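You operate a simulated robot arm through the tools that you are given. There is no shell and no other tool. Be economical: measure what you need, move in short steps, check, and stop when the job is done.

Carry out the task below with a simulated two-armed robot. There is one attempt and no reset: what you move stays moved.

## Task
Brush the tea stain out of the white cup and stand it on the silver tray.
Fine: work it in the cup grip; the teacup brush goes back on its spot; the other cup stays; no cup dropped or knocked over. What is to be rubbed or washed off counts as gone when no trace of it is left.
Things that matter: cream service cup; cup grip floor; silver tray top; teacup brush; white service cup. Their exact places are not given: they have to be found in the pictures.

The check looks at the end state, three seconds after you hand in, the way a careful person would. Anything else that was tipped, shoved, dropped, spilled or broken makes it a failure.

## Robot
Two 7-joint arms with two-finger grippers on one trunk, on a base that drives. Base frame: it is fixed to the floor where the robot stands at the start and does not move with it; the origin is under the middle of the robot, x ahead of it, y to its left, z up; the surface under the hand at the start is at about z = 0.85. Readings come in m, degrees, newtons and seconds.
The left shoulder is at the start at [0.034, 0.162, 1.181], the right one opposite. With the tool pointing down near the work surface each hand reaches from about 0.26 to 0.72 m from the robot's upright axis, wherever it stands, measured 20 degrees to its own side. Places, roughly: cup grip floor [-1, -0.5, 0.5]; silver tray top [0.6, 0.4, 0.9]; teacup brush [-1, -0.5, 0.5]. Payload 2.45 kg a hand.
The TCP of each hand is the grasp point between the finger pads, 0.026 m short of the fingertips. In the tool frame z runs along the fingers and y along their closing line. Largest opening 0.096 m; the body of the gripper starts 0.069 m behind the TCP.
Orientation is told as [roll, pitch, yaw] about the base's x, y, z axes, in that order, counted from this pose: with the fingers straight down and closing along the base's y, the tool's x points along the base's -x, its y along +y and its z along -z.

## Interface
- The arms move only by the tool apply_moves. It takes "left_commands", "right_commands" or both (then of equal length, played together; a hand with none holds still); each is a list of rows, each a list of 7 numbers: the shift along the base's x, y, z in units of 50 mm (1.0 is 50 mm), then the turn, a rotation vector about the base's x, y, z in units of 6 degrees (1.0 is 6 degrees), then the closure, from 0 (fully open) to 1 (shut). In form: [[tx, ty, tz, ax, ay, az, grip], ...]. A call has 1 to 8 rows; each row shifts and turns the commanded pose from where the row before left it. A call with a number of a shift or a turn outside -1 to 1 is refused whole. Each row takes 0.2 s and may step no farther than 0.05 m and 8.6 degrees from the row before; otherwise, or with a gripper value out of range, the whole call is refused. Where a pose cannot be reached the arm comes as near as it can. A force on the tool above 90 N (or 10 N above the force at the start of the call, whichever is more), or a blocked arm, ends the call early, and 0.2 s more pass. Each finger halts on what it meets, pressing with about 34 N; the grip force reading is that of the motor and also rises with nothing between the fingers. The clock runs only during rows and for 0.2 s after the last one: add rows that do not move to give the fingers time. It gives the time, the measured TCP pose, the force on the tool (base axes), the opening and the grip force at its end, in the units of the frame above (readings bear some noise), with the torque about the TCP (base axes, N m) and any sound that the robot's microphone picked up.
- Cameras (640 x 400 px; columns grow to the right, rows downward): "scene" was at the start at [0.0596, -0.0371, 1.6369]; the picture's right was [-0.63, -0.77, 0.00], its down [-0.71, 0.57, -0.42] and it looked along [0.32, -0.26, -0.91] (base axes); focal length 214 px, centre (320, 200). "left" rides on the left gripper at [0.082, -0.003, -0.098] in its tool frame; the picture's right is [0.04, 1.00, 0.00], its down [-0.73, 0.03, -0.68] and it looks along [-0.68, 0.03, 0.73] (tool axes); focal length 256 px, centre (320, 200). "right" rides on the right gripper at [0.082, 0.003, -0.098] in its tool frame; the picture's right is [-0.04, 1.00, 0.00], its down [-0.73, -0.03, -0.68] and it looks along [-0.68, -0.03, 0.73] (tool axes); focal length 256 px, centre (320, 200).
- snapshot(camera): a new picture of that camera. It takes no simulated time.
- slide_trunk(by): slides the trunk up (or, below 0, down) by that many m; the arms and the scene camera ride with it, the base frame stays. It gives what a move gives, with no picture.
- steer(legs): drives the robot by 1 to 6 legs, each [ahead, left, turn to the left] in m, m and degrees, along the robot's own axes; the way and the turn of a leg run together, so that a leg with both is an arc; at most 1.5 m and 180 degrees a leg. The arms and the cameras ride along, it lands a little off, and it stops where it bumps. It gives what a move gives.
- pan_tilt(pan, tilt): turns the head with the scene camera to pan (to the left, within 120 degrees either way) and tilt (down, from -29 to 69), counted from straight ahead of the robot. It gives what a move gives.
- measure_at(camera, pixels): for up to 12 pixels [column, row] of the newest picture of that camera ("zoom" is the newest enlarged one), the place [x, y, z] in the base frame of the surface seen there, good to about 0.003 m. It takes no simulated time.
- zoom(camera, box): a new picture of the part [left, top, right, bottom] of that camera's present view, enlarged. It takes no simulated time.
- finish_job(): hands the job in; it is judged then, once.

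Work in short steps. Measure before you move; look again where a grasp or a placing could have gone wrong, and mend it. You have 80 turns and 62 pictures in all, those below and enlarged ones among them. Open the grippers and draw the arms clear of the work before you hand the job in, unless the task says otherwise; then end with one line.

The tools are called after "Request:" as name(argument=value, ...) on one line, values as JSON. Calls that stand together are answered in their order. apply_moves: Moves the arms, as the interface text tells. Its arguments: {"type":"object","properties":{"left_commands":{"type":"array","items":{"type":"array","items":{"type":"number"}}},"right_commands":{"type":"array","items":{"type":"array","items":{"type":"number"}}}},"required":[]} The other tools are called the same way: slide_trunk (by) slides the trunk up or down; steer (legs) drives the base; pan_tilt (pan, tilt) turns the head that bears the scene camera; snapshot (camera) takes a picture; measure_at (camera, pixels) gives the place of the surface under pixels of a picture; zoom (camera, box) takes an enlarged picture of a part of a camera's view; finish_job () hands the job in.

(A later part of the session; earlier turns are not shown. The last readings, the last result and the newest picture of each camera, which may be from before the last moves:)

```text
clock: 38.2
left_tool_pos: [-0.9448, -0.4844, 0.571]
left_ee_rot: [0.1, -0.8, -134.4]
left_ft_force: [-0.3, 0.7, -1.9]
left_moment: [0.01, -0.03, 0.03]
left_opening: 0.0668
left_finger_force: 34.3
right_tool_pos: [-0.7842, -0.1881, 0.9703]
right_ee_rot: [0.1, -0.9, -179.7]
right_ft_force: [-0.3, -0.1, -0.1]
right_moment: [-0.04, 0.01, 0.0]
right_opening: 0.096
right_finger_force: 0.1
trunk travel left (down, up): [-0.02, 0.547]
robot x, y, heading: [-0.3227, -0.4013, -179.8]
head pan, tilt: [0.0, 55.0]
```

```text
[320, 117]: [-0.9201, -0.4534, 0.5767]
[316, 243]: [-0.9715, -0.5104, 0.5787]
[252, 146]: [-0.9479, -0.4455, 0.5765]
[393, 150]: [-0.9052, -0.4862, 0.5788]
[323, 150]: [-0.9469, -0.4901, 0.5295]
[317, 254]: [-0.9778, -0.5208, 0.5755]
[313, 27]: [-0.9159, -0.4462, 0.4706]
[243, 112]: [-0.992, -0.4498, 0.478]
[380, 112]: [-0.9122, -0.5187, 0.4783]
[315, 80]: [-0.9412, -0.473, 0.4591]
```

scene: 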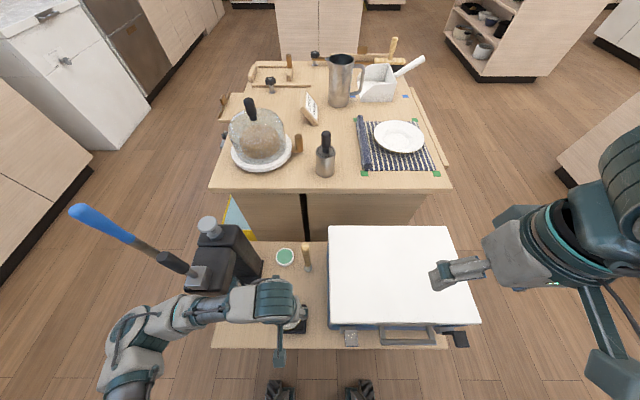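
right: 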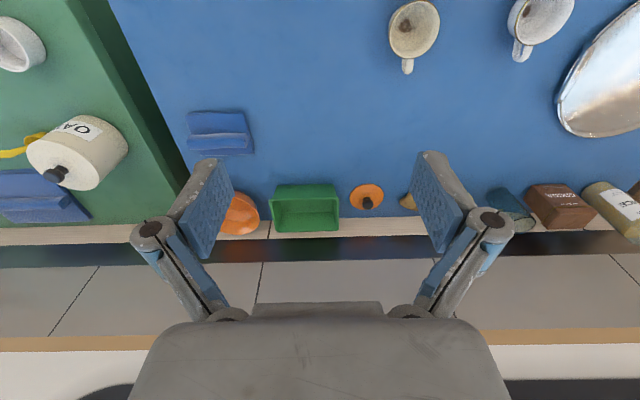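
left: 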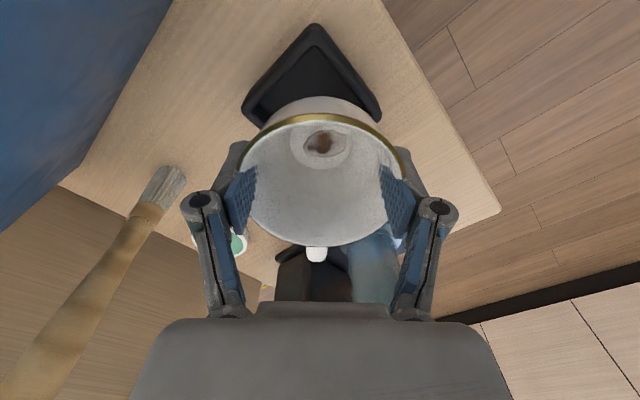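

Rim centre is (-0.946,-0.482). I correct by -3.5 mm in x and lower.

Request:
apply_moves(left_commands=[[-0.07, -0.02, -0.4, 0, 0, 0, 1], [0, 0, -0.3, 0, 0, 0, 1], [0, 0, -0.15, 0, 0, 0, 1], [0, 0, -0.15, 0, 0, 0, 1], [0, 0, -0.1, 0, 0, 0, 1], [0, 0, -0.1, 0, 0, 0, 1], [0, 0, 0, 0, 0, 0, 1]])

Request:
snapshot(camera="left")

Request:
measure_at(camera="left", pixels=[[320, 117], [316, 243], [320, 122], [316, 248], [252, 146], [393, 150], [323, 150], [323, 160]])

```text
clock: 39.8
left_tool_pos: [-0.9485, -0.4834, 0.5125]
left_ee_rot: [-0.2, -0.8, -134.5]
left_ft_force: [0.4, 4.3, 13.4]
left_moment: [-0.29, 0.38, -0.09]
left_opening: 0.0669
left_finger_force: 34.2
right_tool_pos: [-0.7822, -0.187, 0.9714]
right_ee_rot: [0.2, -1.1, -179.6]
right_ft_force: [-0.8, 0.8, -0.1]
right_moment: [0.0, 0.0, -0.01]
right_opening: 0.0962
right_finger_force: 0.1
trunk travel left (down, up): [-0.02, 0.547]
robot x, y, heading: [-0.3254, -0.3934, -179.8]
head pan, tilt: [0.0, 55.0]
```

```text
31 pictures are left
```

left: 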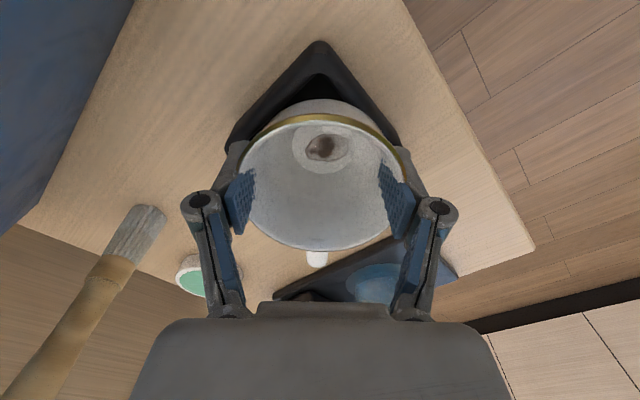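

```text
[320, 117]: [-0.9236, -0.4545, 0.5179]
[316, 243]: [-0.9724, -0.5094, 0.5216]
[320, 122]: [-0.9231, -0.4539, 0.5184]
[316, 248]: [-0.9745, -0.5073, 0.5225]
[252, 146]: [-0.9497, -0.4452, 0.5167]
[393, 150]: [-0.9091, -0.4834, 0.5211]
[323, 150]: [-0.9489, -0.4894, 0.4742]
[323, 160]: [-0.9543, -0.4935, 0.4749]
```

Contact at 13 N, rim 0.518–0.522, close to seated (0.515). I release gradually and look.

Request:
apply_moves(left_commands=[[0, 0, -0.04, 0, 0, 0, 1], [0, 0, 0, 0, 0, 0, 0.25], [0, 0, 0, 0, 0, 0, 0.18], [0, 0, 0, 0, 0, 0, 0.1], [0, 0, 0, 0, 0, 0, 0]])

Request:
snapshot(camera="left")

Request:
measure_at(camera="left", pixels=[[320, 117], [316, 243], [320, 122], [316, 248], [252, 146], [393, 150], [323, 150], [323, 160], [320, 112]])

```text
clock: 41.0
left_tool_pos: [-0.9475, -0.4858, 0.5077]
left_ee_rot: [0.0, -0.8, -134.5]
left_ft_force: [-0.2, 0.3, 0.8]
left_moment: [0.03, 0.04, 0.02]
left_opening: 0.0961
left_finger_force: 0.0
right_tool_pos: [-0.7825, -0.1883, 0.9699]
right_ee_rot: [0.1, -0.9, -179.8]
right_ft_force: [-0.7, 0.0, 0.7]
right_moment: [0.01, -0.01, 0.0]
right_opening: 0.096
right_finger_force: 0.0
trunk travel left (down, up): [-0.02, 0.547]
robot x, y, heading: [-0.3236, -0.3943, -179.6]
head pan, tilt: [0.0, 55.0]
```

```text
30 pictures are left
```

left: 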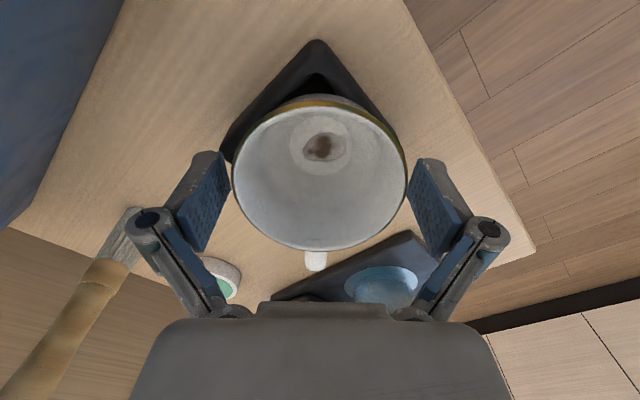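

```text
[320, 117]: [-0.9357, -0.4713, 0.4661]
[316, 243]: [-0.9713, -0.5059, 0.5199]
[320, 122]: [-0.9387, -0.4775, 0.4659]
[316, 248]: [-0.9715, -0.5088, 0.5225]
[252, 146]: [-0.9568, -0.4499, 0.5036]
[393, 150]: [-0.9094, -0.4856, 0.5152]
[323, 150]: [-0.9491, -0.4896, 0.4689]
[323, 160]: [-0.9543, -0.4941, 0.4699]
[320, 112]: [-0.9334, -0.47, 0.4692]
```

Now the front rim is at row ~100; I measure the remaining tilt.

Request:
measure_at(camera="left", pixels=[[318, 98], [318, 103], [316, 247], [235, 160], [404, 160], [320, 120], [320, 172], [296, 145], [345, 145]])

```text
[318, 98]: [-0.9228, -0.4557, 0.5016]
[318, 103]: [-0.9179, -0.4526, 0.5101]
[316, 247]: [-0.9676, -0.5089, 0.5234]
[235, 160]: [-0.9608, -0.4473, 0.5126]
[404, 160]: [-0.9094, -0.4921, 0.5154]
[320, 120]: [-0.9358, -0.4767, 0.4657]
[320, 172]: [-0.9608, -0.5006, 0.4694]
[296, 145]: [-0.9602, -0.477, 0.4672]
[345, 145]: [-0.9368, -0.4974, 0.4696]
```

The cup has settled in the socket with its base on the floor at the front and only a small lean. I raise the left hand clear and then retract it towards the robot.

Request:
apply_moves(left_commands=[[0, 0, 0.4, 0, 0, 0, 0], [0, 0, 0.7, 0, 0, 0, 0], [0, 0, 1, 0, 0, 0, 0], [0, 0, 1, 0, 0, 0, 0], [0, 0, 1, 0, 0, 0, 0], [0, 0, 0.9, 0, 0, 0, 0]])

Request:
apply_moves(left_commands=[[0.85, -0.1, 0, 0, 0, -1, 0], [0.85, -0.1, 0, 0, 0, -1, 0], [0.85, -0.3, 0, 0, 0, -1, 0], [0.85, -0.3, 0, 0, 0, -1, 0], [0.85, -0.3, 0, 0, 0, -1, 0], [0.85, -0.3, 0, 0, 0, -1, 0], [0.85, -0.3, 0, 0, 0, -1, 0], [0, -0.3, 0, 0, 0, -0.5, 0]])

Request:
snapshot(camera="scene")

Request:
zoom(camera="scene", box=[260, 180, 350, 260])

```text
clock: 42.4
left_tool_pos: [-0.9472, -0.4838, 0.7592]
left_ee_rot: [0.0, -0.9, -134.4]
left_ft_force: [0.7, 0.5, 0.4]
left_moment: [0.0, 0.0, -0.02]
left_opening: 0.096
left_finger_force: 0.0
right_tool_pos: [-0.783, -0.1874, 0.9715]
right_ee_rot: [0.1, -0.9, -179.7]
right_ft_force: [1.0, 1.0, -0.4]
right_moment: [0.01, 0.0, 0.03]
right_opening: 0.096
right_finger_force: 0.1
trunk travel left (down, up): [-0.02, 0.547]
robot x, y, heading: [-0.3227, -0.3946, -179.8]
head pan, tilt: [0.0, 55.0]
```

```text
clock: 44.2
left_tool_pos: [-0.67, -0.5806, 0.7704]
left_ee_rot: [-0.1, -0.7, -179.6]
left_ft_force: [-1.0, -0.9, 0.4]
left_moment: [0.01, -0.04, 0.02]
left_opening: 0.0961
left_finger_force: 0.0
left hand out of reach, approached as far as the arm can: row 7
right_tool_pos: [-0.7845, -0.1901, 0.9705]
right_ee_rot: [0.0, -0.9, -179.8]
right_ft_force: [0.1, -0.3, 0.6]
right_moment: [0.02, 0.03, -0.04]
right_opening: 0.096
right_finger_force: 0.1
trunk travel left (down, up): [-0.02, 0.547]
robot x, y, heading: [-0.3269, -0.3959, -179.4]
head pan, tilt: [0.0, 55.0]
```

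```text
29 pictures are left
```

scene: 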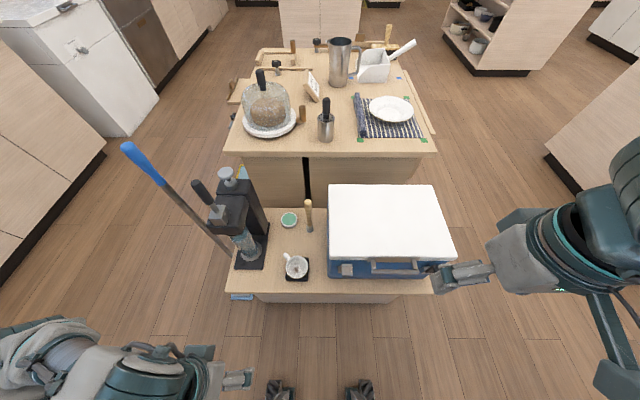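

```text
5.00 times, centred on (305, 220) of scene
```

zoom: 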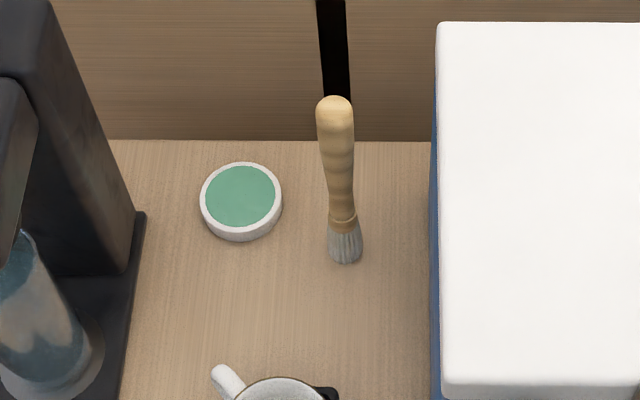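

Cup sits in the socket, brush untouched at (310,215). I drive 0.15 m ahead and 0.15 m left so the right arm can reach the brush and socket.

Request:
steer(legs=[[0, 0.15, 0], [0.15, 0, 0]])

Request:
snapshot(camera="right")

Request:
zoom(camera="scene", box=[310, 200, 430, 320])

```text
clock: 46.5
left_tool_pos: [-0.8205, -0.7466, 0.7676]
left_ee_rot: [-0.9, -0.5, -179.3]
left_ft_force: [0.0, -0.4, -0.8]
left_moment: [0.06, -0.01, 0.0]
left_opening: 0.0961
left_finger_force: 0.1
right_tool_pos: [-0.9365, -0.3594, 0.9736]
right_ee_rot: [-0.9, -0.7, -179.6]
right_ft_force: [0.0, -0.8, 0.5]
right_moment: [0.05, 0.02, 0.01]
right_opening: 0.0958
right_finger_force: 0.1
trunk travel left (down, up): [-0.02, 0.547]
robot x, y, heading: [-0.4777, -0.5495, -179.5]
head pan, tilt: [0.0, 55.0]
```

```text
27 pictures are left
```

right: 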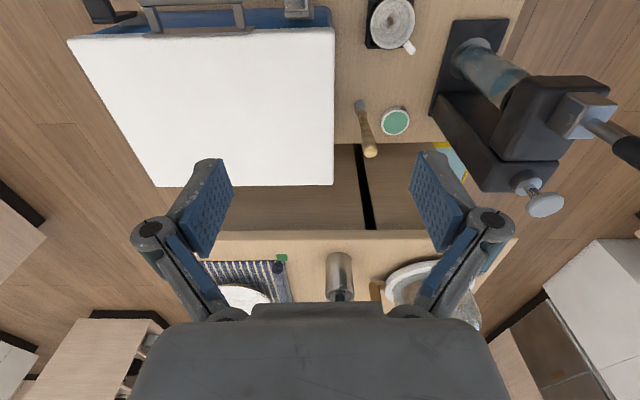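

```text
3.33 times, centred on (370, 260) of scene
```

zoom: 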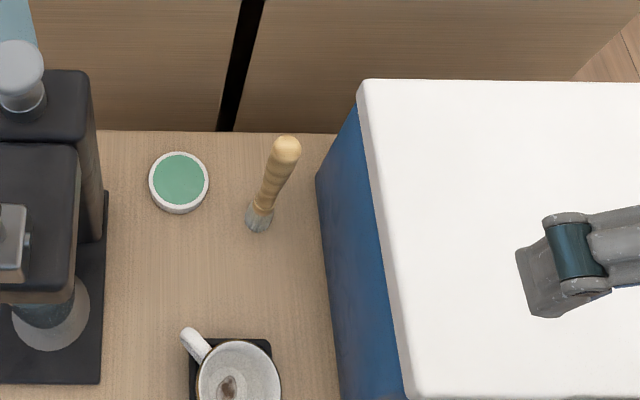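

I measure the brush again in the right camera, with its top at (370,152) and bristles at (361,107).

Request:
measure_at(camera="right", pixels=[[370, 153], [369, 145], [365, 128], [361, 112], [361, 103], [334, 150], [334, 60], [300, 100]])

Request:
measure_at(camera="zoom", pixels=[[287, 145], [278, 170], [268, 195], [260, 218], [370, 100], [405, 390]])

```text
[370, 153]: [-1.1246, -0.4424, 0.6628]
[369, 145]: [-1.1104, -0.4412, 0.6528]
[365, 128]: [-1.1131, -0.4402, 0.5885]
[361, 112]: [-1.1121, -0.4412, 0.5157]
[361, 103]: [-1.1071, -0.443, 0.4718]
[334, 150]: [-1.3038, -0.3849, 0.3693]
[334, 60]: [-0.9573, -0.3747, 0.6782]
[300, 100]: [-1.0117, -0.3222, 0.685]
```

```text
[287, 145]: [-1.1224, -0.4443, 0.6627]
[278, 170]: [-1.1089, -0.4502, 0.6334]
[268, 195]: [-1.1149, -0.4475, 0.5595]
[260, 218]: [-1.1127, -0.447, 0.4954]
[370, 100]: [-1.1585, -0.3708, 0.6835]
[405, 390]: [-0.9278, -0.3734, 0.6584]
```

Brush axis is about (-1.118,-0.4435), top 0.668. I move the right hand over it with fingers half closed (cooler is close), at TCP z about 0.82.

Request:
apply_moves(right_commands=[[-0.726, -0.336, 0, 0, 0, 0, 0.45], [-0.726, -0.336, 0, 0, 0, 0, 0.45], [-0.726, -0.336, 0, 0, 0, 0, 0.45], [-0.726, -0.336, 0, 0, 0, 0, 0.45], [-0.726, -0.336, 0, 0, 0, 0, 0.45], [0, 0, -1, 0, 0, 0, 0.45], [0, 0, -1, 0, 0, 0, 0.45], [0, 0, -1, 0, 0, 0, 0.45]])

Request:
snapshot(camera="right")

Request:
snapshot(camera="scene")

```text
clock: 48.3
left_tool_pos: [-0.8186, -0.7356, 0.7722]
left_ee_rot: [0.0, -0.8, -179.3]
left_ft_force: [0.0, 0.1, -0.2]
left_moment: [0.01, -0.01, -0.02]
left_opening: 0.0962
left_finger_force: 0.1
right_tool_pos: [-1.1139, -0.4277, 0.8215]
right_ee_rot: [-0.1, -1.1, -179.4]
right_ft_force: [0.2, -0.3, 0.4]
right_moment: [-0.04, -0.03, 0.0]
right_opening: 0.0529
right_finger_force: 0.1
trunk travel left (down, up): [-0.02, 0.547]
robot x, y, heading: [-0.4744, -0.5501, -179.4]
head pan, tilt: [0.0, 55.0]
```

```text
25 pictures are left
```

right: 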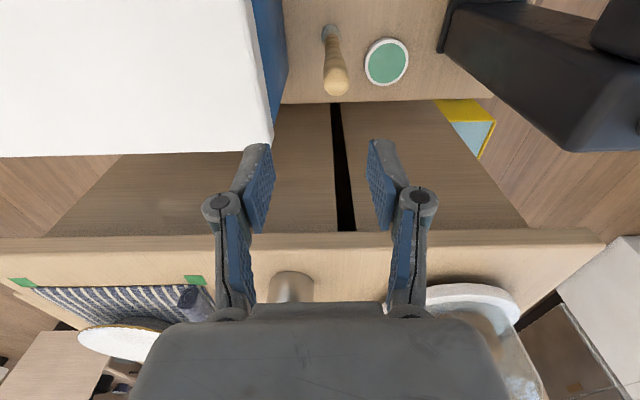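

```text
24 pictures are left
```

scene: 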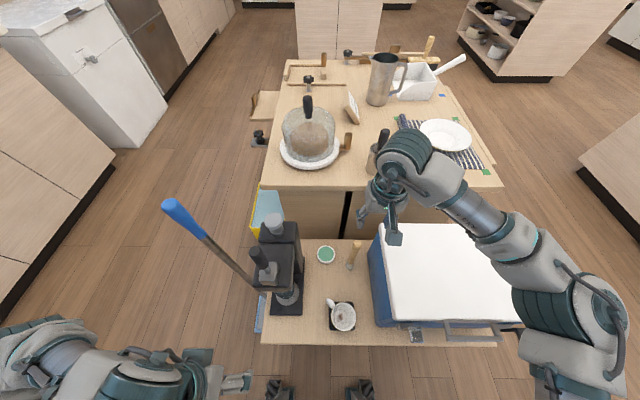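

The brush top is at (337,85) in the right view, slightly to the robot's left of the hand. I measure it from here to refine the alignment.

Request:
measure_at(camera="right", pixels=[[337, 88], [336, 72], [333, 50], [329, 78], [345, 78], [331, 35]])

```text
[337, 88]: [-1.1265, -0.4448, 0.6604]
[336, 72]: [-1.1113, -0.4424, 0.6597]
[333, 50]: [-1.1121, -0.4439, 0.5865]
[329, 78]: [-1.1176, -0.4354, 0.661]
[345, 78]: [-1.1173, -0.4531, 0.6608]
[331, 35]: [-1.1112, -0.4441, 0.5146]
```

Axis refined to (-1.119,-0.4443). I correct and descend to TCP z about 0.645 around the handle.

Request:
apply_moves(right_commands=[[-0.1, -0.33, 0, 0, 0, 0, 0.45], [0, 0, -0.8, 0, 0, 0, 0.45], [0, 0, -0.8, 0, 0, 0, 0.45], [0, 0, -0.8, 0, 0, 0, 0.45], [0, 0, -0.6, 0, 0, 0, 0.45], [0, 0, -0.5, 0, 0, 0, 0.45], [0, 0, 0, 0, 0, 0, 0.45]])

Request:
snapshot(camera="right")

```text
clock: 49.9
left_tool_pos: [-0.8165, -0.7361, 0.7726]
left_ee_rot: [0.0, -1.0, -179.3]
left_ft_force: [0.0, -0.1, -0.4]
left_moment: [0.0, 0.0, 0.03]
left_opening: 0.096
left_finger_force: 0.0
right_tool_pos: [-1.1161, -0.4477, 0.6501]
right_ee_rot: [-0.1, -1.2, -179.5]
right_ft_force: [-0.5, -0.2, -0.5]
right_moment: [0.01, 0.01, 0.0]
right_opening: 0.0528
right_finger_force: 0.1
trunk travel left (down, up): [-0.02, 0.547]
robot x, y, heading: [-0.4738, -0.5493, -179.6]
head pan, tilt: [0.0, 55.0]
```

```text
23 pictures are left
```

right: 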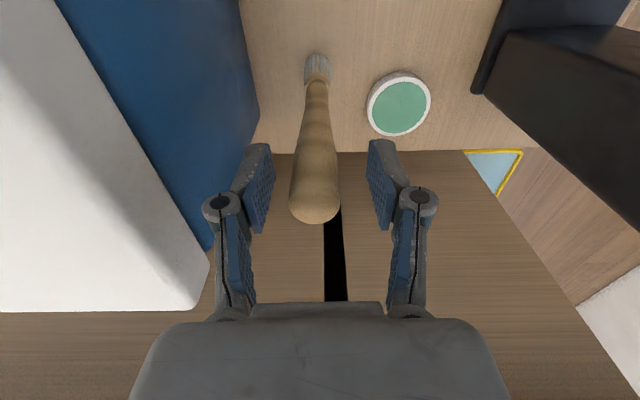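

The handle is between the fingers. I correct 3 mm in y, close, and lift straight up.

Request:
apply_moves(right_commands=[[0, 0.06, 0, 0, 0, 0, 0.5], [0, 0, 0, 0, 0, 0, 0.75], [0, 0, 0, 0, 0, 0, 1], [0, 0, 0, 0, 0, 0, 1], [0, 0, 0.5, 0, 0, 0, 1], [0, 0, 1, 0, 0, 0, 1], [0, 0, 1, 0, 0, 0, 1], [0, 0, 0, 0, 0, 0, 1]])

Request:
snapshot(camera="right")

Request:
zoom(camera="scene", box=[300, 180, 440, 340])

```text
clock: 51.7
left_tool_pos: [-0.8169, -0.7369, 0.7723]
left_ee_rot: [-0.1, -0.8, -179.2]
left_ft_force: [-0.5, 0.3, 0.5]
left_moment: [-0.02, -0.01, 0.0]
left_opening: 0.0959
left_finger_force: 0.0
right_tool_pos: [-1.1144, -0.4433, 0.7773]
right_ee_rot: [-0.2, -1.2, -179.4]
right_ft_force: [0.3, 0.4, -1.2]
right_moment: [0.03, -0.02, 0.0]
right_opening: 0.0239
right_finger_force: 34.2
trunk travel left (down, up): [-0.02, 0.547]
robot x, y, heading: [-0.4734, -0.5483, -179.6]
head pan, tilt: [0.0, 55.0]
```

```text
22 pictures are left
```

right: 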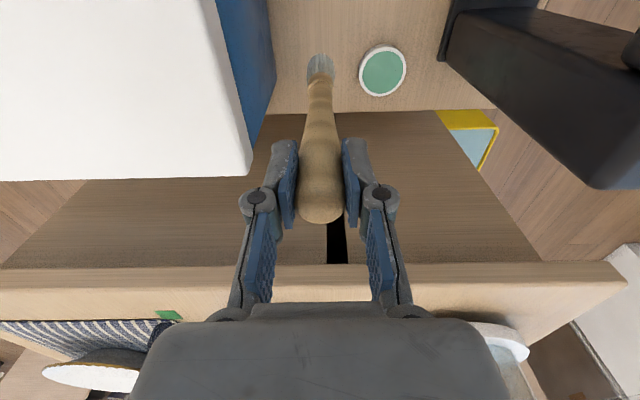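

```text
2.50 times, centred on (370, 260) of scene
```

zoom: 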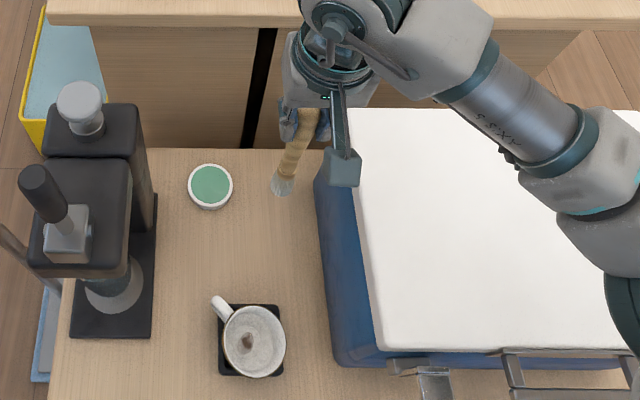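

Brush held (24 mm opening). I measure the bristle end and the cup's rim and stain from the enlarged scene picture.

Request:
measure_at(camera="zoom", pixels=[[283, 172], [283, 190], [292, 155], [248, 341], [248, 333], [248, 350], [223, 340], [284, 340], [253, 308], [253, 374]])

Request:
measure_at(camera="right", pixels=[[320, 80], [320, 62], [320, 120]])

Request:
zoom(camera="scene", box=[320, 290, 365, 335])

```text
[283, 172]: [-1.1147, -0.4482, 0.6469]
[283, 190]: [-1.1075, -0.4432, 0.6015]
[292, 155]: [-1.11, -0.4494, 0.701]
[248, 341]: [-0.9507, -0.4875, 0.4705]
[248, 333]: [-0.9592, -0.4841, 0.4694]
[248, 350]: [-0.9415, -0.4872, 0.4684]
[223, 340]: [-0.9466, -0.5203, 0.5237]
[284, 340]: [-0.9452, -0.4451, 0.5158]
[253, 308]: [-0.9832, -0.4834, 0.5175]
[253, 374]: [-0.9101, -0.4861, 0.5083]
```

```text
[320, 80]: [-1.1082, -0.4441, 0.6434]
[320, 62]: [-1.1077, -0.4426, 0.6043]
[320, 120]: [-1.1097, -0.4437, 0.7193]
```

```text
8.89 times, centred on (342, 312) of scene
```

zoom: 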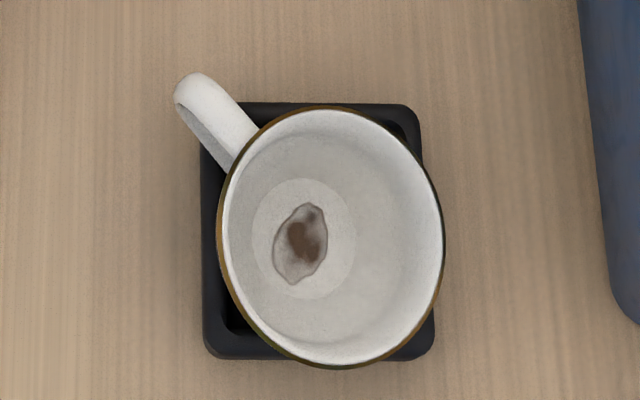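

The stain is centred near (-0.950,-0.4865,0.4695), about 18 by 27 mm, inside the cup floor. I carry the brush above the cup and start down, stopping about 3 cm above the floor.

Request:
apply_moves(right_commands=[[0.835, -0.215, 0, 0, 0, 0, 1], [0.835, -0.215, 0, 0, 0, 0, 1], [0.835, -0.215, 0, 0, 0, 0, 1], [0.835, -0.215, 0, 0, 0, 0, 1], [0, 0, -0.6, 0, 0, 0, 1], [0, 0, -0.6, 0, 0, 0, 1], [0, 0, -0.4, 0, 0, 0, 1], [0, 0, 0, 0, 0, 0, 1]])

Request:
zoom(camera="right", box=[220, 0, 420, 130])

Request:
zoom(camera="scene", box=[300, 250, 400, 350])

```text
clock: 53.5
left_tool_pos: [-0.817, -0.7375, 0.7724]
left_ee_rot: [-0.1, -1.0, -179.3]
left_ft_force: [0.7, -0.4, -0.4]
left_moment: [-0.02, 0.0, 0.0]
left_opening: 0.0961
left_finger_force: 0.1
right_tool_pos: [-0.9489, -0.4863, 0.6942]
right_ee_rot: [-0.2, -1.2, -179.5]
right_ft_force: [0.5, -0.1, -1.8]
right_moment: [-0.02, 0.02, -0.01]
right_opening: 0.024
right_finger_force: 33.6
trunk travel left (down, up): [-0.02, 0.547]
robot x, y, heading: [-0.4735, -0.5507, -179.7]
head pan, tilt: [0.0, 55.0]
```

```text
3.08 times, centred on (320, 65) of right
```

zoom: 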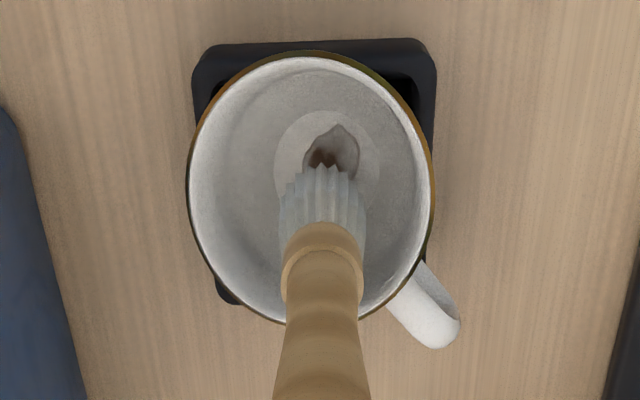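

```text
4.00 times, centred on (350, 300) of scene
```

zoom: 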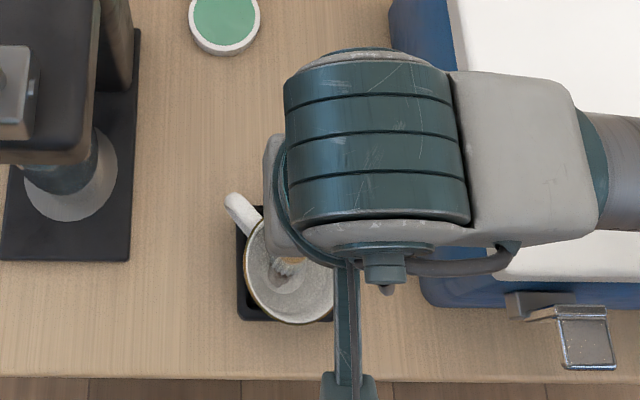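

The bristles are inside the cup just over the stain. I lower in small steps to light contact.

Request:
apply_moves(right_commands=[[0, 0, -0.3, 0, 0, 0, 1], [0, 0, -0.1, 0, 0, 0, 1], [0, 0, -0.06, 0, 0, 0, 1], [0, 0, -0.04, 0, 0, 0, 1], [0, 0, 0, 0, 0, 0, 1]])

```text
clock: 54.7
left_tool_pos: [-0.8173, -0.7361, 0.7733]
left_ee_rot: [-0.2, -0.9, -179.2]
left_ft_force: [0.0, -0.7, -0.8]
left_moment: [0.03, -0.01, 0.01]
left_opening: 0.0959
left_finger_force: 0.1
right_tool_pos: [-0.9496, -0.4871, 0.6697]
right_ee_rot: [-0.2, -1.4, -179.5]
right_ft_force: [0.9, 1.1, 4.3]
right_moment: [0.13, -0.2, -0.03]
right_opening: 0.024
right_finger_force: 33.8
trunk travel left (down, up): [-0.02, 0.547]
robot x, y, heading: [-0.473, -0.5472, -179.4]
head pan, tilt: [0.0, 55.0]
```

Light contact (about 6 N). I scrub back and forth about 8–10 mm over the stain and watch the force.

Request:
apply_moves(right_commands=[[0.18, 0, 0, 0, 0, 0, 1], [-0.36, 0, 0, 0, 0, 0, 1], [0.36, 0, 0, 0, 0, 0, 1], [-0.18, 0.16, 0, 0, 0, 0, 1], [0, -0.32, 0, 0, 0, 0, 1], [0, 0.32, 0, 0, 0, 0, 1], [0, -0.32, 0, 0, 0, 0, 1], [0, 0.16, 0, 0, 0, 0, 1]])

Request:
apply_moves(right_commands=[[0.13, 0.13, 0, 0, 0, 0, 1], [-0.26, -0.26, 0, 0, 0, 0, 1], [0.26, 0.26, 0, 0, 0, 0, 1], [-0.26, 0, 0, 0, 0, 0, 1], [0.26, -0.26, 0, 0, 0, 0, 1], [-0.26, 0.26, 0, 0, 0, 0, 1], [0.26, -0.26, 0, 0, 0, 0, 1], [-0.13, 0.13, 0, 0, 0, 0, 1]])

Request:
zoom(camera="right", box=[220, 0, 420, 130])

```text
clock: 56.5
left_tool_pos: [-0.817, -0.7384, 0.7728]
left_ee_rot: [0.0, -1.0, -179.1]
left_ft_force: [-0.1, 0.2, 0.0]
left_moment: [-0.05, 0.03, 0.04]
left_opening: 0.096
left_finger_force: 0.1
right_tool_pos: [-0.9478, -0.4875, 0.6679]
right_ee_rot: [-0.3, -1.2, -179.6]
right_ft_force: [0.3, 0.3, -0.5]
right_moment: [0.03, 0.01, -0.03]
right_opening: 0.0241
right_finger_force: 33.8
trunk travel left (down, up): [-0.02, 0.547]
robot x, y, heading: [-0.4736, -0.5492, -179.3]
head pan, tilt: [0.0, 55.0]
```

```text
clock: 58.3
left_tool_pos: [-0.8168, -0.7366, 0.7719]
left_ee_rot: [-0.1, -0.9, -179.3]
left_ft_force: [0.0, 0.1, 0.7]
left_moment: [0.0, 0.01, 0.0]
left_opening: 0.096
left_finger_force: 0.1
right_tool_pos: [-0.9495, -0.4882, 0.6681]
right_ee_rot: [-0.2, -1.2, -179.5]
right_ft_force: [0.2, 0.8, -0.6]
right_moment: [-0.02, -0.03, -0.02]
right_opening: 0.0239
right_finger_force: 33.9
trunk travel left (down, up): [-0.02, 0.547]
robot x, y, heading: [-0.4762, -0.5517, -179.4]
head pan, tilt: [0.0, 55.0]
```

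```text
3.08 times, centred on (320, 65) of right
```

zoom: 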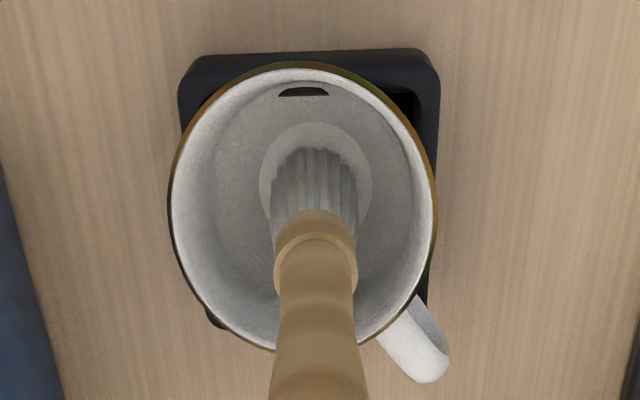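

The stain seems reduced, but contact was lost and there is a dark crescent at zoom (303,92). I raise the brush clear and look into the cup.

Request:
apply_moves(right_commands=[[0, 0, 0.4, 0, 0, 0, 1], [0, 0, 0.8, 0, 0, 0, 1], [0, 0, 0.8, 0, 0, 0, 1], [-0.9, 0.3, 0, 0, 0, 0, 1], [-0.9, 0.3, 0, 0, 0, 0, 1], [0, 0, 0, 0, 0, 0, 1]])

Request:
zoom(camera="scene", box=[315, 280, 375, 340])

```text
clock: 59.7
left_tool_pos: [-0.8175, -0.7365, 0.7731]
left_ee_rot: [-0.1, -1.0, -179.2]
left_ft_force: [0.2, -0.2, 0.3]
left_moment: [-0.02, 0.01, 0.02]
left_opening: 0.096
left_finger_force: 0.1
right_tool_pos: [-1.0385, -0.4582, 0.7696]
right_ee_rot: [-0.3, -1.2, -179.3]
right_ft_force: [-0.1, -0.5, -0.9]
right_moment: [0.03, 0.02, -0.01]
right_opening: 0.0241
right_finger_force: 33.8
trunk travel left (down, up): [-0.02, 0.547]
robot x, y, heading: [-0.474, -0.5575, -179.4]
head pan, tilt: [0.0, 55.0]
```

```text
6.67 times, centred on (345, 310) of scene
```

zoom: 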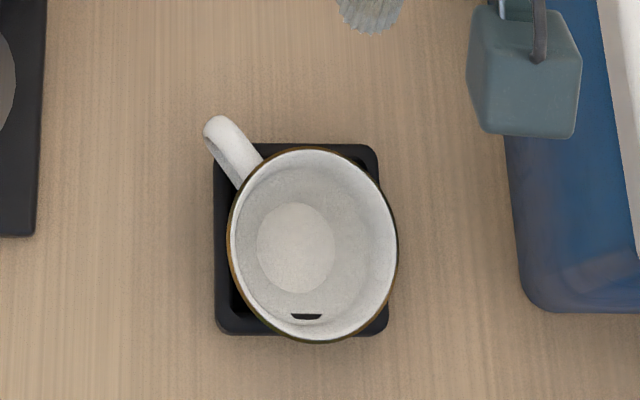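

The floor stain is gone. I measure the dark crescent at (305,316): it may be the socket's wall showing through.

Request:
measure_at(camera="zoom", pixels=[[305, 316], [305, 310], [305, 322], [295, 316], [316, 316], [312, 336], [312, 152], [232, 245], [395, 245], [296, 250], [305, 335]])

Request:
zoom(camera="scene", box=[330, 295, 360, 335])

```text
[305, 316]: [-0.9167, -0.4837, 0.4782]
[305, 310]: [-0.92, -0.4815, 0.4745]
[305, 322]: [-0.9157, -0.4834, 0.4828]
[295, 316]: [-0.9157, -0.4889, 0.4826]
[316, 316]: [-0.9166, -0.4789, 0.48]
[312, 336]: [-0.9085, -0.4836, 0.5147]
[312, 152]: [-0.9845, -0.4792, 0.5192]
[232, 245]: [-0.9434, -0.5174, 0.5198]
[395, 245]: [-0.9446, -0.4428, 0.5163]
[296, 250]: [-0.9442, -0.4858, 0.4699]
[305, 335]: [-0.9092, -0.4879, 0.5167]
```

```text
10.00 times, centred on (345, 315) of scene
```

zoom: 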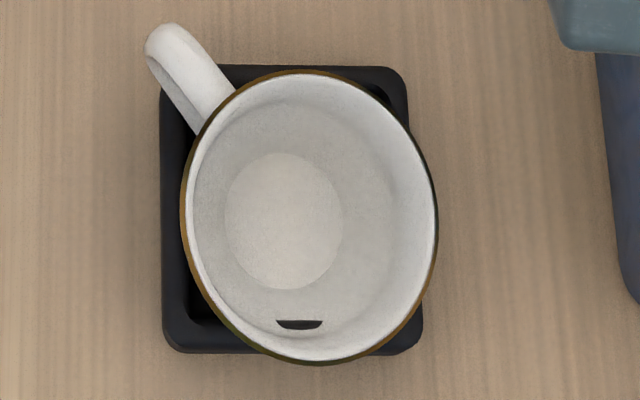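

The dark patch lies at (-0.916,-0.484,0.48), exactly the socket's front wall top showing through, not stain; the cup floor is clean. I carry the brush back above its spot and measure its tip.

Request:
apply_moves(right_commands=[[-0.77, 0.145, 0, 0, 0, 0, 1], [-0.77, 0.145, 0, 0, 0, 0, 1], [0, 0, 0, 0, 0, 0, 1]])

Request:
zoom(camera="right", box=[240, 20, 400, 120])

Request:
measure_at(camera="zoom", pixels=[[320, 150], [320, 180], [320, 200], [320, 240], [320, 350]])

```text
clock: 60.5
left_tool_pos: [-0.8164, -0.7368, 0.7734]
left_ee_rot: [-0.1, -0.8, -179.2]
left_ft_force: [0.1, -0.2, 0.0]
left_moment: [0.03, -0.02, 0.02]
left_opening: 0.096
left_finger_force: 0.1
right_tool_pos: [-1.116, -0.443, 0.7697]
right_ee_rot: [-0.2, -1.3, -179.5]
right_ft_force: [-0.1, -0.4, -1.9]
right_moment: [0.01, -0.01, 0.03]
right_opening: 0.024
right_finger_force: 33.9
trunk travel left (down, up): [-0.02, 0.547]
robot x, y, heading: [-0.4767, -0.5512, -179.5]
head pan, tilt: [0.0, 55.0]
```

```text
4.00 times, centred on (320, 70) of right
```

zoom: 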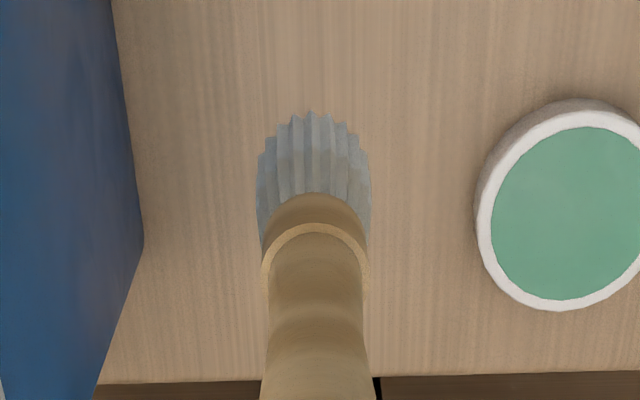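

```text
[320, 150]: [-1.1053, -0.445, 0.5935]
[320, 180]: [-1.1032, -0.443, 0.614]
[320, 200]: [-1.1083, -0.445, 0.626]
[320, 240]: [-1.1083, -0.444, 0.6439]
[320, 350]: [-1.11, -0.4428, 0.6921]
```

The brush hangs vertical at its spot's xy. I lower it to just above the surface and check the force.

Request:
apply_moves(right_commands=[[0, 0, -0.7, 0, 0, 0, 1], [0, 0, -0.7, 0, 0, 0, 1], [0, 0, -0.5, 0, 0, 0, 1], [0, 0, -0.3, 0, 0, 0, 1], [0, 0, -0.12, 0, 0, 0, 1], [0, 0, 0, 0, 0, 0, 1]])

Request:
zoom(camera="right", box=[240, 20, 400, 120])

```text
clock: 61.9
left_tool_pos: [-0.8162, -0.7367, 0.7724]
left_ee_rot: [-0.2, -0.8, -179.2]
left_ft_force: [0.3, 0.7, -0.2]
left_moment: [-0.01, -0.01, -0.05]
left_opening: 0.0961
left_finger_force: 0.1
right_tool_pos: [-1.1166, -0.4434, 0.6531]
right_ee_rot: [-0.3, -1.2, -179.4]
right_ft_force: [-0.3, -0.6, -1.5]
right_moment: [0.04, 0.0, -0.01]
right_opening: 0.0239
right_finger_force: 33.9
trunk travel left (down, up): [-0.02, 0.547]
robot x, y, heading: [-0.4725, -0.5525, -179.5]
head pan, tilt: [0.0, 55.0]
```

```text
4.00 times, centred on (320, 70) of right
```

zoom: 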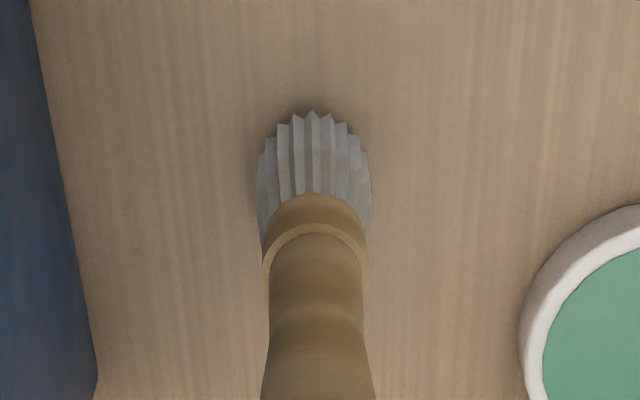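

The bristles are just above the wood with no contact force yet. I lower another 4 mm in tiny steps.

Request:
apply_moves(right_commands=[[0, 0, -0.03, 0, 0, 0, 1], [0, 0, -0.03, 0, 0, 0, 1], [0, 0, -0.02, 0, 0, 0, 1], [0, 0, 0, 0, 0, 0, 1]])

```text
clock: 62.9
left_tool_pos: [-0.8171, -0.7349, 0.7724]
left_ee_rot: [-0.2, -1.0, -179.2]
left_ft_force: [-0.1, -0.8, -0.8]
left_moment: [0.01, 0.01, -0.03]
left_opening: 0.0961
left_finger_force: 0.0
right_tool_pos: [-1.1159, -0.4429, 0.6491]
right_ee_rot: [-0.2, -1.2, -179.5]
right_ft_force: [0.2, -0.4, -1.3]
right_moment: [-0.03, -0.04, -0.01]
right_opening: 0.0239
right_finger_force: 34.5
trunk travel left (down, up): [-0.02, 0.547]
robot x, y, heading: [-0.4719, -0.5524, -179.4]
head pan, tilt: [0.0, 55.0]
```

Still no contact (-1.3 N is the brush's weight). I go on in 1 mm steps.

Request:
apply_moves(right_commands=[[0, 0, -0.02, 0, 0, 0, 1], [0, 0, -0.02, 0, 0, 0, 1], [0, 0, 0, 0, 0, 0, 1]])

```text
clock: 63.7
left_tool_pos: [-0.8169, -0.7363, 0.7742]
left_ee_rot: [-0.1, -1.0, -179.3]
left_ft_force: [-0.1, 0.1, 0.1]
left_moment: [-0.01, 0.0, 0.01]
left_opening: 0.0961
left_finger_force: 0.2
right_tool_pos: [-1.1158, -0.4424, 0.6487]
right_ee_rot: [-0.2, -1.4, -179.5]
right_ft_force: [1.9, 0.7, 11.0]
right_moment: [0.11, -0.19, -0.03]
right_opening: 0.024
right_finger_force: 34.6
trunk travel left (down, up): [-0.02, 0.547]
robot x, y, heading: [-0.4728, -0.5589, -179.8]
head pan, tilt: [0.0, 55.0]
```

Contact (11 N). I relieve 0.5 mm, open symmetrically to half, and check the brush stands before lifting.

Request:
apply_moves(right_commands=[[0, 0, 0.01, 0, 0, 0, 1], [0, 0, 0, 0, 0, 0, 0.7], [0, 0, 0, 0, 0, 0, 0.6], [0, 0, 0, 0, 0, 0, 0.45], [0, 0, 0, 0, 0, 0, 0.45]])

Request:
snapshot(camera="right")

```text
clock: 64.9
left_tool_pos: [-0.8166, -0.7361, 0.7728]
left_ee_rot: [0.0, -0.9, -179.3]
left_ft_force: [0.2, -0.4, -0.8]
left_moment: [0.03, -0.04, 0.01]
left_opening: 0.0959
left_finger_force: 0.0
right_tool_pos: [-1.1156, -0.4423, 0.6465]
right_ee_rot: [-0.2, -1.2, -179.5]
right_ft_force: [0.3, 0.1, 0.2]
right_moment: [0.02, 0.0, -0.04]
right_opening: 0.0529
right_finger_force: 0.1
trunk travel left (down, up): [-0.02, 0.547]
robot x, y, heading: [-0.471, -0.5477, -179.3]
head pan, tilt: [0.0, 55.0]
```

```text
12 pictures are left
```

right: 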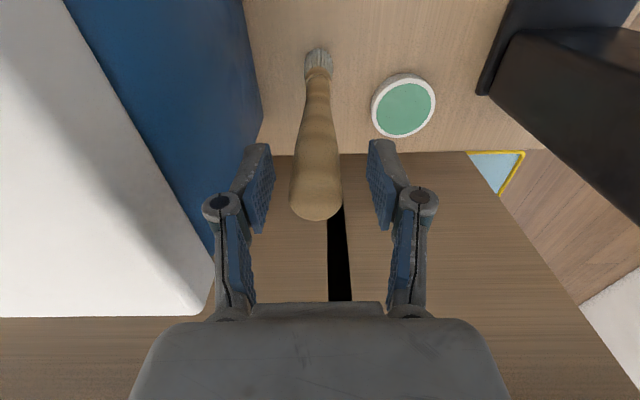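

The brush stands on its spot. I raise the right hand straight up, retract it, then drive back to the pose used for placing the cup.

Request:
apply_moves(right_commands=[[0, 0, 0.5, 0, 0, 0, 0.45], [0, 0, 1, 0, 0, 0, 0.45], [0, 0, 1, 0, 0, 0, 0.45], [0, 0, 1, 0, 0, 0, 0.45], [0, 0, 1, 0, 0, 0, 0.45], [0, 0, 1, 0, 0, 0, 0.45], [0, 0, 1, 0, 0, 0, 0.45]])

Request:
apply_moves(right_commands=[[0.8, 0.35, 0, 0, 0, 0, 0], [0.8, 0.35, 0, 0, 0, 0, 0], [0.8, 0.35, 0, 0, 0, 0, 0], [0.8, 0.35, 0, 0, 0, 0, 0], [0.5, 0.3, 0, 0, 0, 0, 0]])

Request:
steer(legs=[[-0.15, 0, 0], [0, -0.155, -0.4]])

Request:
zoom(camera="scene", box=[220, 170, 370, 310])

```text
clock: 66.5
left_tool_pos: [-0.8149, -0.738, 0.7731]
left_ee_rot: [-0.2, -1.1, -179.2]
left_ft_force: [0.4, 0.7, -0.2]
left_moment: [-0.01, 0.0, -0.05]
left_opening: 0.0959
left_finger_force: 0.0
right_tool_pos: [-1.1159, -0.4443, 0.9754]
right_ee_rot: [-0.1, -1.4, -179.4]
right_ft_force: [0.0, -1.6, 0.5]
right_moment: [-0.04, 0.02, -0.01]
right_opening: 0.0531
right_finger_force: 0.0
trunk travel left (down, up): [-0.02, 0.547]
robot x, y, heading: [-0.474, -0.5503, -179.4]
head pan, tilt: [0.0, 55.0]
```

```text
clock: 67.7
left_tool_pos: [-0.817, -0.7356, 0.7731]
left_ee_rot: [0.1, -1.0, -179.3]
left_ft_force: [0.0, 0.8, 0.8]
left_moment: [-0.02, 0.0, -0.02]
left_opening: 0.096
left_finger_force: 0.0
right_tool_pos: [-0.9308, -0.3576, 0.9705]
right_ee_rot: [-0.1, -1.1, -179.5]
right_ft_force: [-0.3, 0.2, 0.1]
right_moment: [-0.02, 0.0, 0.02]
right_opening: 0.0962
right_finger_force: 0.0
trunk travel left (down, up): [-0.02, 0.547]
robot x, y, heading: [-0.475, -0.5528, -179.6]
head pan, tilt: [0.0, 55.0]
```

```text
clock: 70.1
left_tool_pos: [-0.6669, -0.5798, 0.773]
left_ee_rot: [-0.2, -0.9, -179.6]
left_ft_force: [-0.1, 0.3, 0.6]
left_moment: [-0.03, 0.05, 0.03]
left_opening: 0.0962
left_finger_force: 0.1
right_tool_pos: [-0.7793, -0.2037, 0.9717]
right_ee_rot: [-0.3, -1.2, -179.8]
right_ft_force: [-0.3, -0.3, -0.3]
right_moment: [0.02, 0.0, 0.01]
right_opening: 0.0959
right_finger_force: 0.0
trunk travel left (down, up): [-0.02, 0.547]
robot x, y, heading: [-0.3231, -0.396, -179.9]
head pan, tilt: [0.0, 55.0]
```

```text
2.86 times, centred on (295, 240) of scene
```

zoom: 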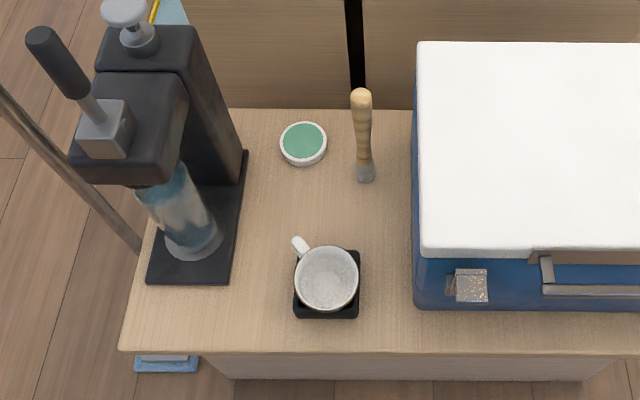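

Brush stands in place, cup is clean in the socket with its handle toward the far left. I measure its rim to regrip it.

Request:
measure_at(camera="zoom", pixels=[[326, 249], [326, 309], [296, 278], [357, 278], [303, 258], [348, 300], [349, 258], [304, 300], [299, 243], [326, 270], [366, 178], [361, 95]])

```text
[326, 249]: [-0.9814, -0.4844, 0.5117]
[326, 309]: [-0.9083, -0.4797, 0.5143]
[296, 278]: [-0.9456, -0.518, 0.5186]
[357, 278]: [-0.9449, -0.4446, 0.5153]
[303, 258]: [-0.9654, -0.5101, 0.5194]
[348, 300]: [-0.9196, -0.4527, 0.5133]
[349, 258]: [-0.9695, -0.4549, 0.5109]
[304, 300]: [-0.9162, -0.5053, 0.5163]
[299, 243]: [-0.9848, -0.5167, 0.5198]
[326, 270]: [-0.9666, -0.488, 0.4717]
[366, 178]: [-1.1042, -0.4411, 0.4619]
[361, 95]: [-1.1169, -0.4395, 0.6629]
```

Rim centre is (-0.9455,-0.4815), rim z about 0.515. I bring the left hand over it with a 45° yaw, at the safe height.

Request:
apply_moves(left_commands=[[-0.696, 0.246, 0, 0, 0, 0.94, 0], [-0.696, 0.246, 0, 0, 0, 0.94, 0], [-0.696, 0.246, 0, 0, 0, 0.94, 0], [-0.696, 0.246, 0, 0, 0, 0.94, 0], [-0.696, 0.246, 0, 0, 0, 0.94, 0], [-0.696, 0.246, 0, 0, 0, 0.94, 0], [-0.696, 0.246, 0, 0, 0, 0.94, 0], [-0.696, 0.246, 0, 0, 0, 0.94, 0]])

Request:
apply_moves(left_commands=[[0, 0, -0.8, 0, 0, 0, 0], [0, 0, -0.8, 0, 0, 0, 0], [0, 0, -0.8, 0, 0, 0, 0], [0, 0, 0, 0, 0, 0, 0]])

Request:
snapshot(camera="left")

```text
clock: 71.9
left_tool_pos: [-0.9432, -0.4656, 0.7756]
left_ee_rot: [0.7, -1.7, -134.6]
left_ft_force: [0.6, 1.1, 0.1]
left_moment: [-0.1, 0.02, 0.01]
left_opening: 0.0959
left_finger_force: 0.1
right_tool_pos: [-0.7749, -0.1832, 0.9693]
right_ee_rot: [0.8, -1.4, -180.0]
right_ft_force: [0.1, 0.6, -0.2]
right_moment: [-0.11, 0.01, 0.02]
right_opening: 0.0962
right_finger_force: 0.0
trunk travel left (down, up): [-0.02, 0.547]
robot x, y, heading: [-0.3202, -0.3912, -179.8]
head pan, tilt: [0.0, 55.0]
```

```text
clock: 72.9
left_tool_pos: [-0.941, -0.4772, 0.656]
left_ee_rot: [0.2, -1.1, -134.4]
left_ft_force: [-0.2, -0.6, -0.3]
left_moment: [0.02, 0.04, -0.02]
left_opening: 0.0958
left_finger_force: 0.1
right_tool_pos: [-0.7729, -0.1975, 0.9729]
right_ee_rot: [0.1, -1.6, -179.7]
right_ft_force: [0.2, -0.1, -0.2]
right_moment: [0.02, 0.01, 0.0]
right_opening: 0.0963
right_finger_force: 0.1
trunk travel left (down, up): [-0.02, 0.547]
robot x, y, heading: [-0.3233, -0.398, -179.9]
head pan, tilt: [0.0, 55.0]
```

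```text
10 pictures are left
```

left: 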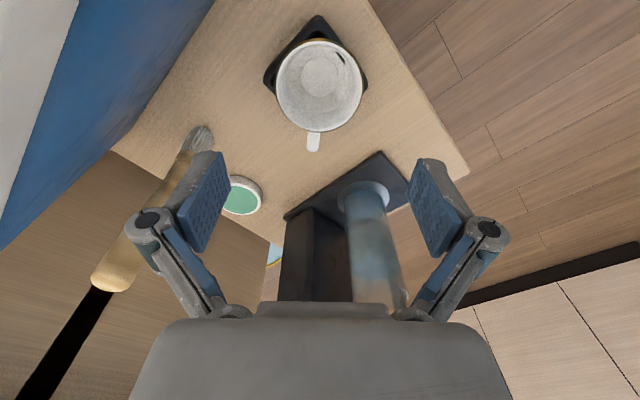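

Fingers are clear of the brush. I measure the rim in this view for the final alignment.

Request:
measure_at(camera="left", pixels=[[278, 85], [361, 85], [320, 42], [316, 128], [315, 143], [320, 75]])

```text
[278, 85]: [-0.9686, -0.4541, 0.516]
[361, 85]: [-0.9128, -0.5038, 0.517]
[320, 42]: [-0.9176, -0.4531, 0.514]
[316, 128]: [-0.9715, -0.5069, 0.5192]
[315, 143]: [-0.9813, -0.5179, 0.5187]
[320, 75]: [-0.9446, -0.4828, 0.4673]
```

Centre is about (-0.943,-0.480). I descend to TCP z about 0.511, close, and lift.

Request:
apply_moves(left_commands=[[-0.04, -0.05, -0.8, 0, 0, 0, 0], [0, 0, -0.8, 0, 0, 0, 0], [0, 0, -0.8, 0, 0, 0, 0], [0, 0, -0.5, 0, 0, 0, 0], [0, 0, 0, 0, 0, 0, 0.2], [0, 0, 0, 0, 0, 0, 0.5], [0, 0, 0, 0, 0, 0, 1], [0, 0, 0, 0, 0, 0, 1]])

Request:
apply_moves(left_commands=[[0, 0, 0.3, 0, 0, 0, 1], [0, 0, 0.7, 0, 0, 0, 1], [0, 0, 0, 0, 0, 0, 1]])

Request:
snapshot(camera="left")

```text
clock: 74.7
left_tool_pos: [-0.9439, -0.4765, 0.511]
left_ee_rot: [0.3, -1.3, -134.5]
left_ft_force: [-2.0, 3.3, 4.4]
left_moment: [0.25, 0.01, 0.05]
left_opening: 0.0671
left_finger_force: 34.0
right_tool_pos: [-0.7731, -0.1938, 0.9727]
right_ee_rot: [0.3, -1.4, -179.8]
right_ft_force: [-0.3, 0.2, 0.7]
right_moment: [0.01, -0.01, -0.01]
right_opening: 0.0959
right_finger_force: 0.0
trunk travel left (down, up): [-0.02, 0.547]
robot x, y, heading: [-0.3208, -0.3937, -179.9]
head pan, tilt: [0.0, 55.0]
```

```text
clock: 75.5
left_tool_pos: [-0.945, -0.4788, 0.5597]
left_ee_rot: [0.3, -1.2, -134.4]
left_ft_force: [-0.4, 0.7, -1.5]
left_moment: [0.02, 0.0, 0.01]
left_opening: 0.0672
left_finger_force: 34.6
right_tool_pos: [-0.7761, -0.1943, 0.9717]
right_ee_rot: [0.1, -1.3, -179.8]
right_ft_force: [0.3, -0.4, 0.4]
right_moment: [-0.01, -0.01, -0.03]
right_opening: 0.096
right_finger_force: 0.1
trunk travel left (down, up): [-0.02, 0.547]
robot x, y, heading: [-0.3228, -0.3956, -179.9]
head pan, tilt: [0.0, 55.0]
```

```text
9 pictures are left
```

left: 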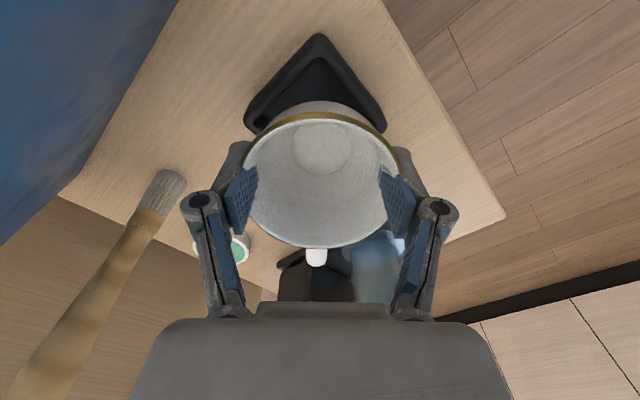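

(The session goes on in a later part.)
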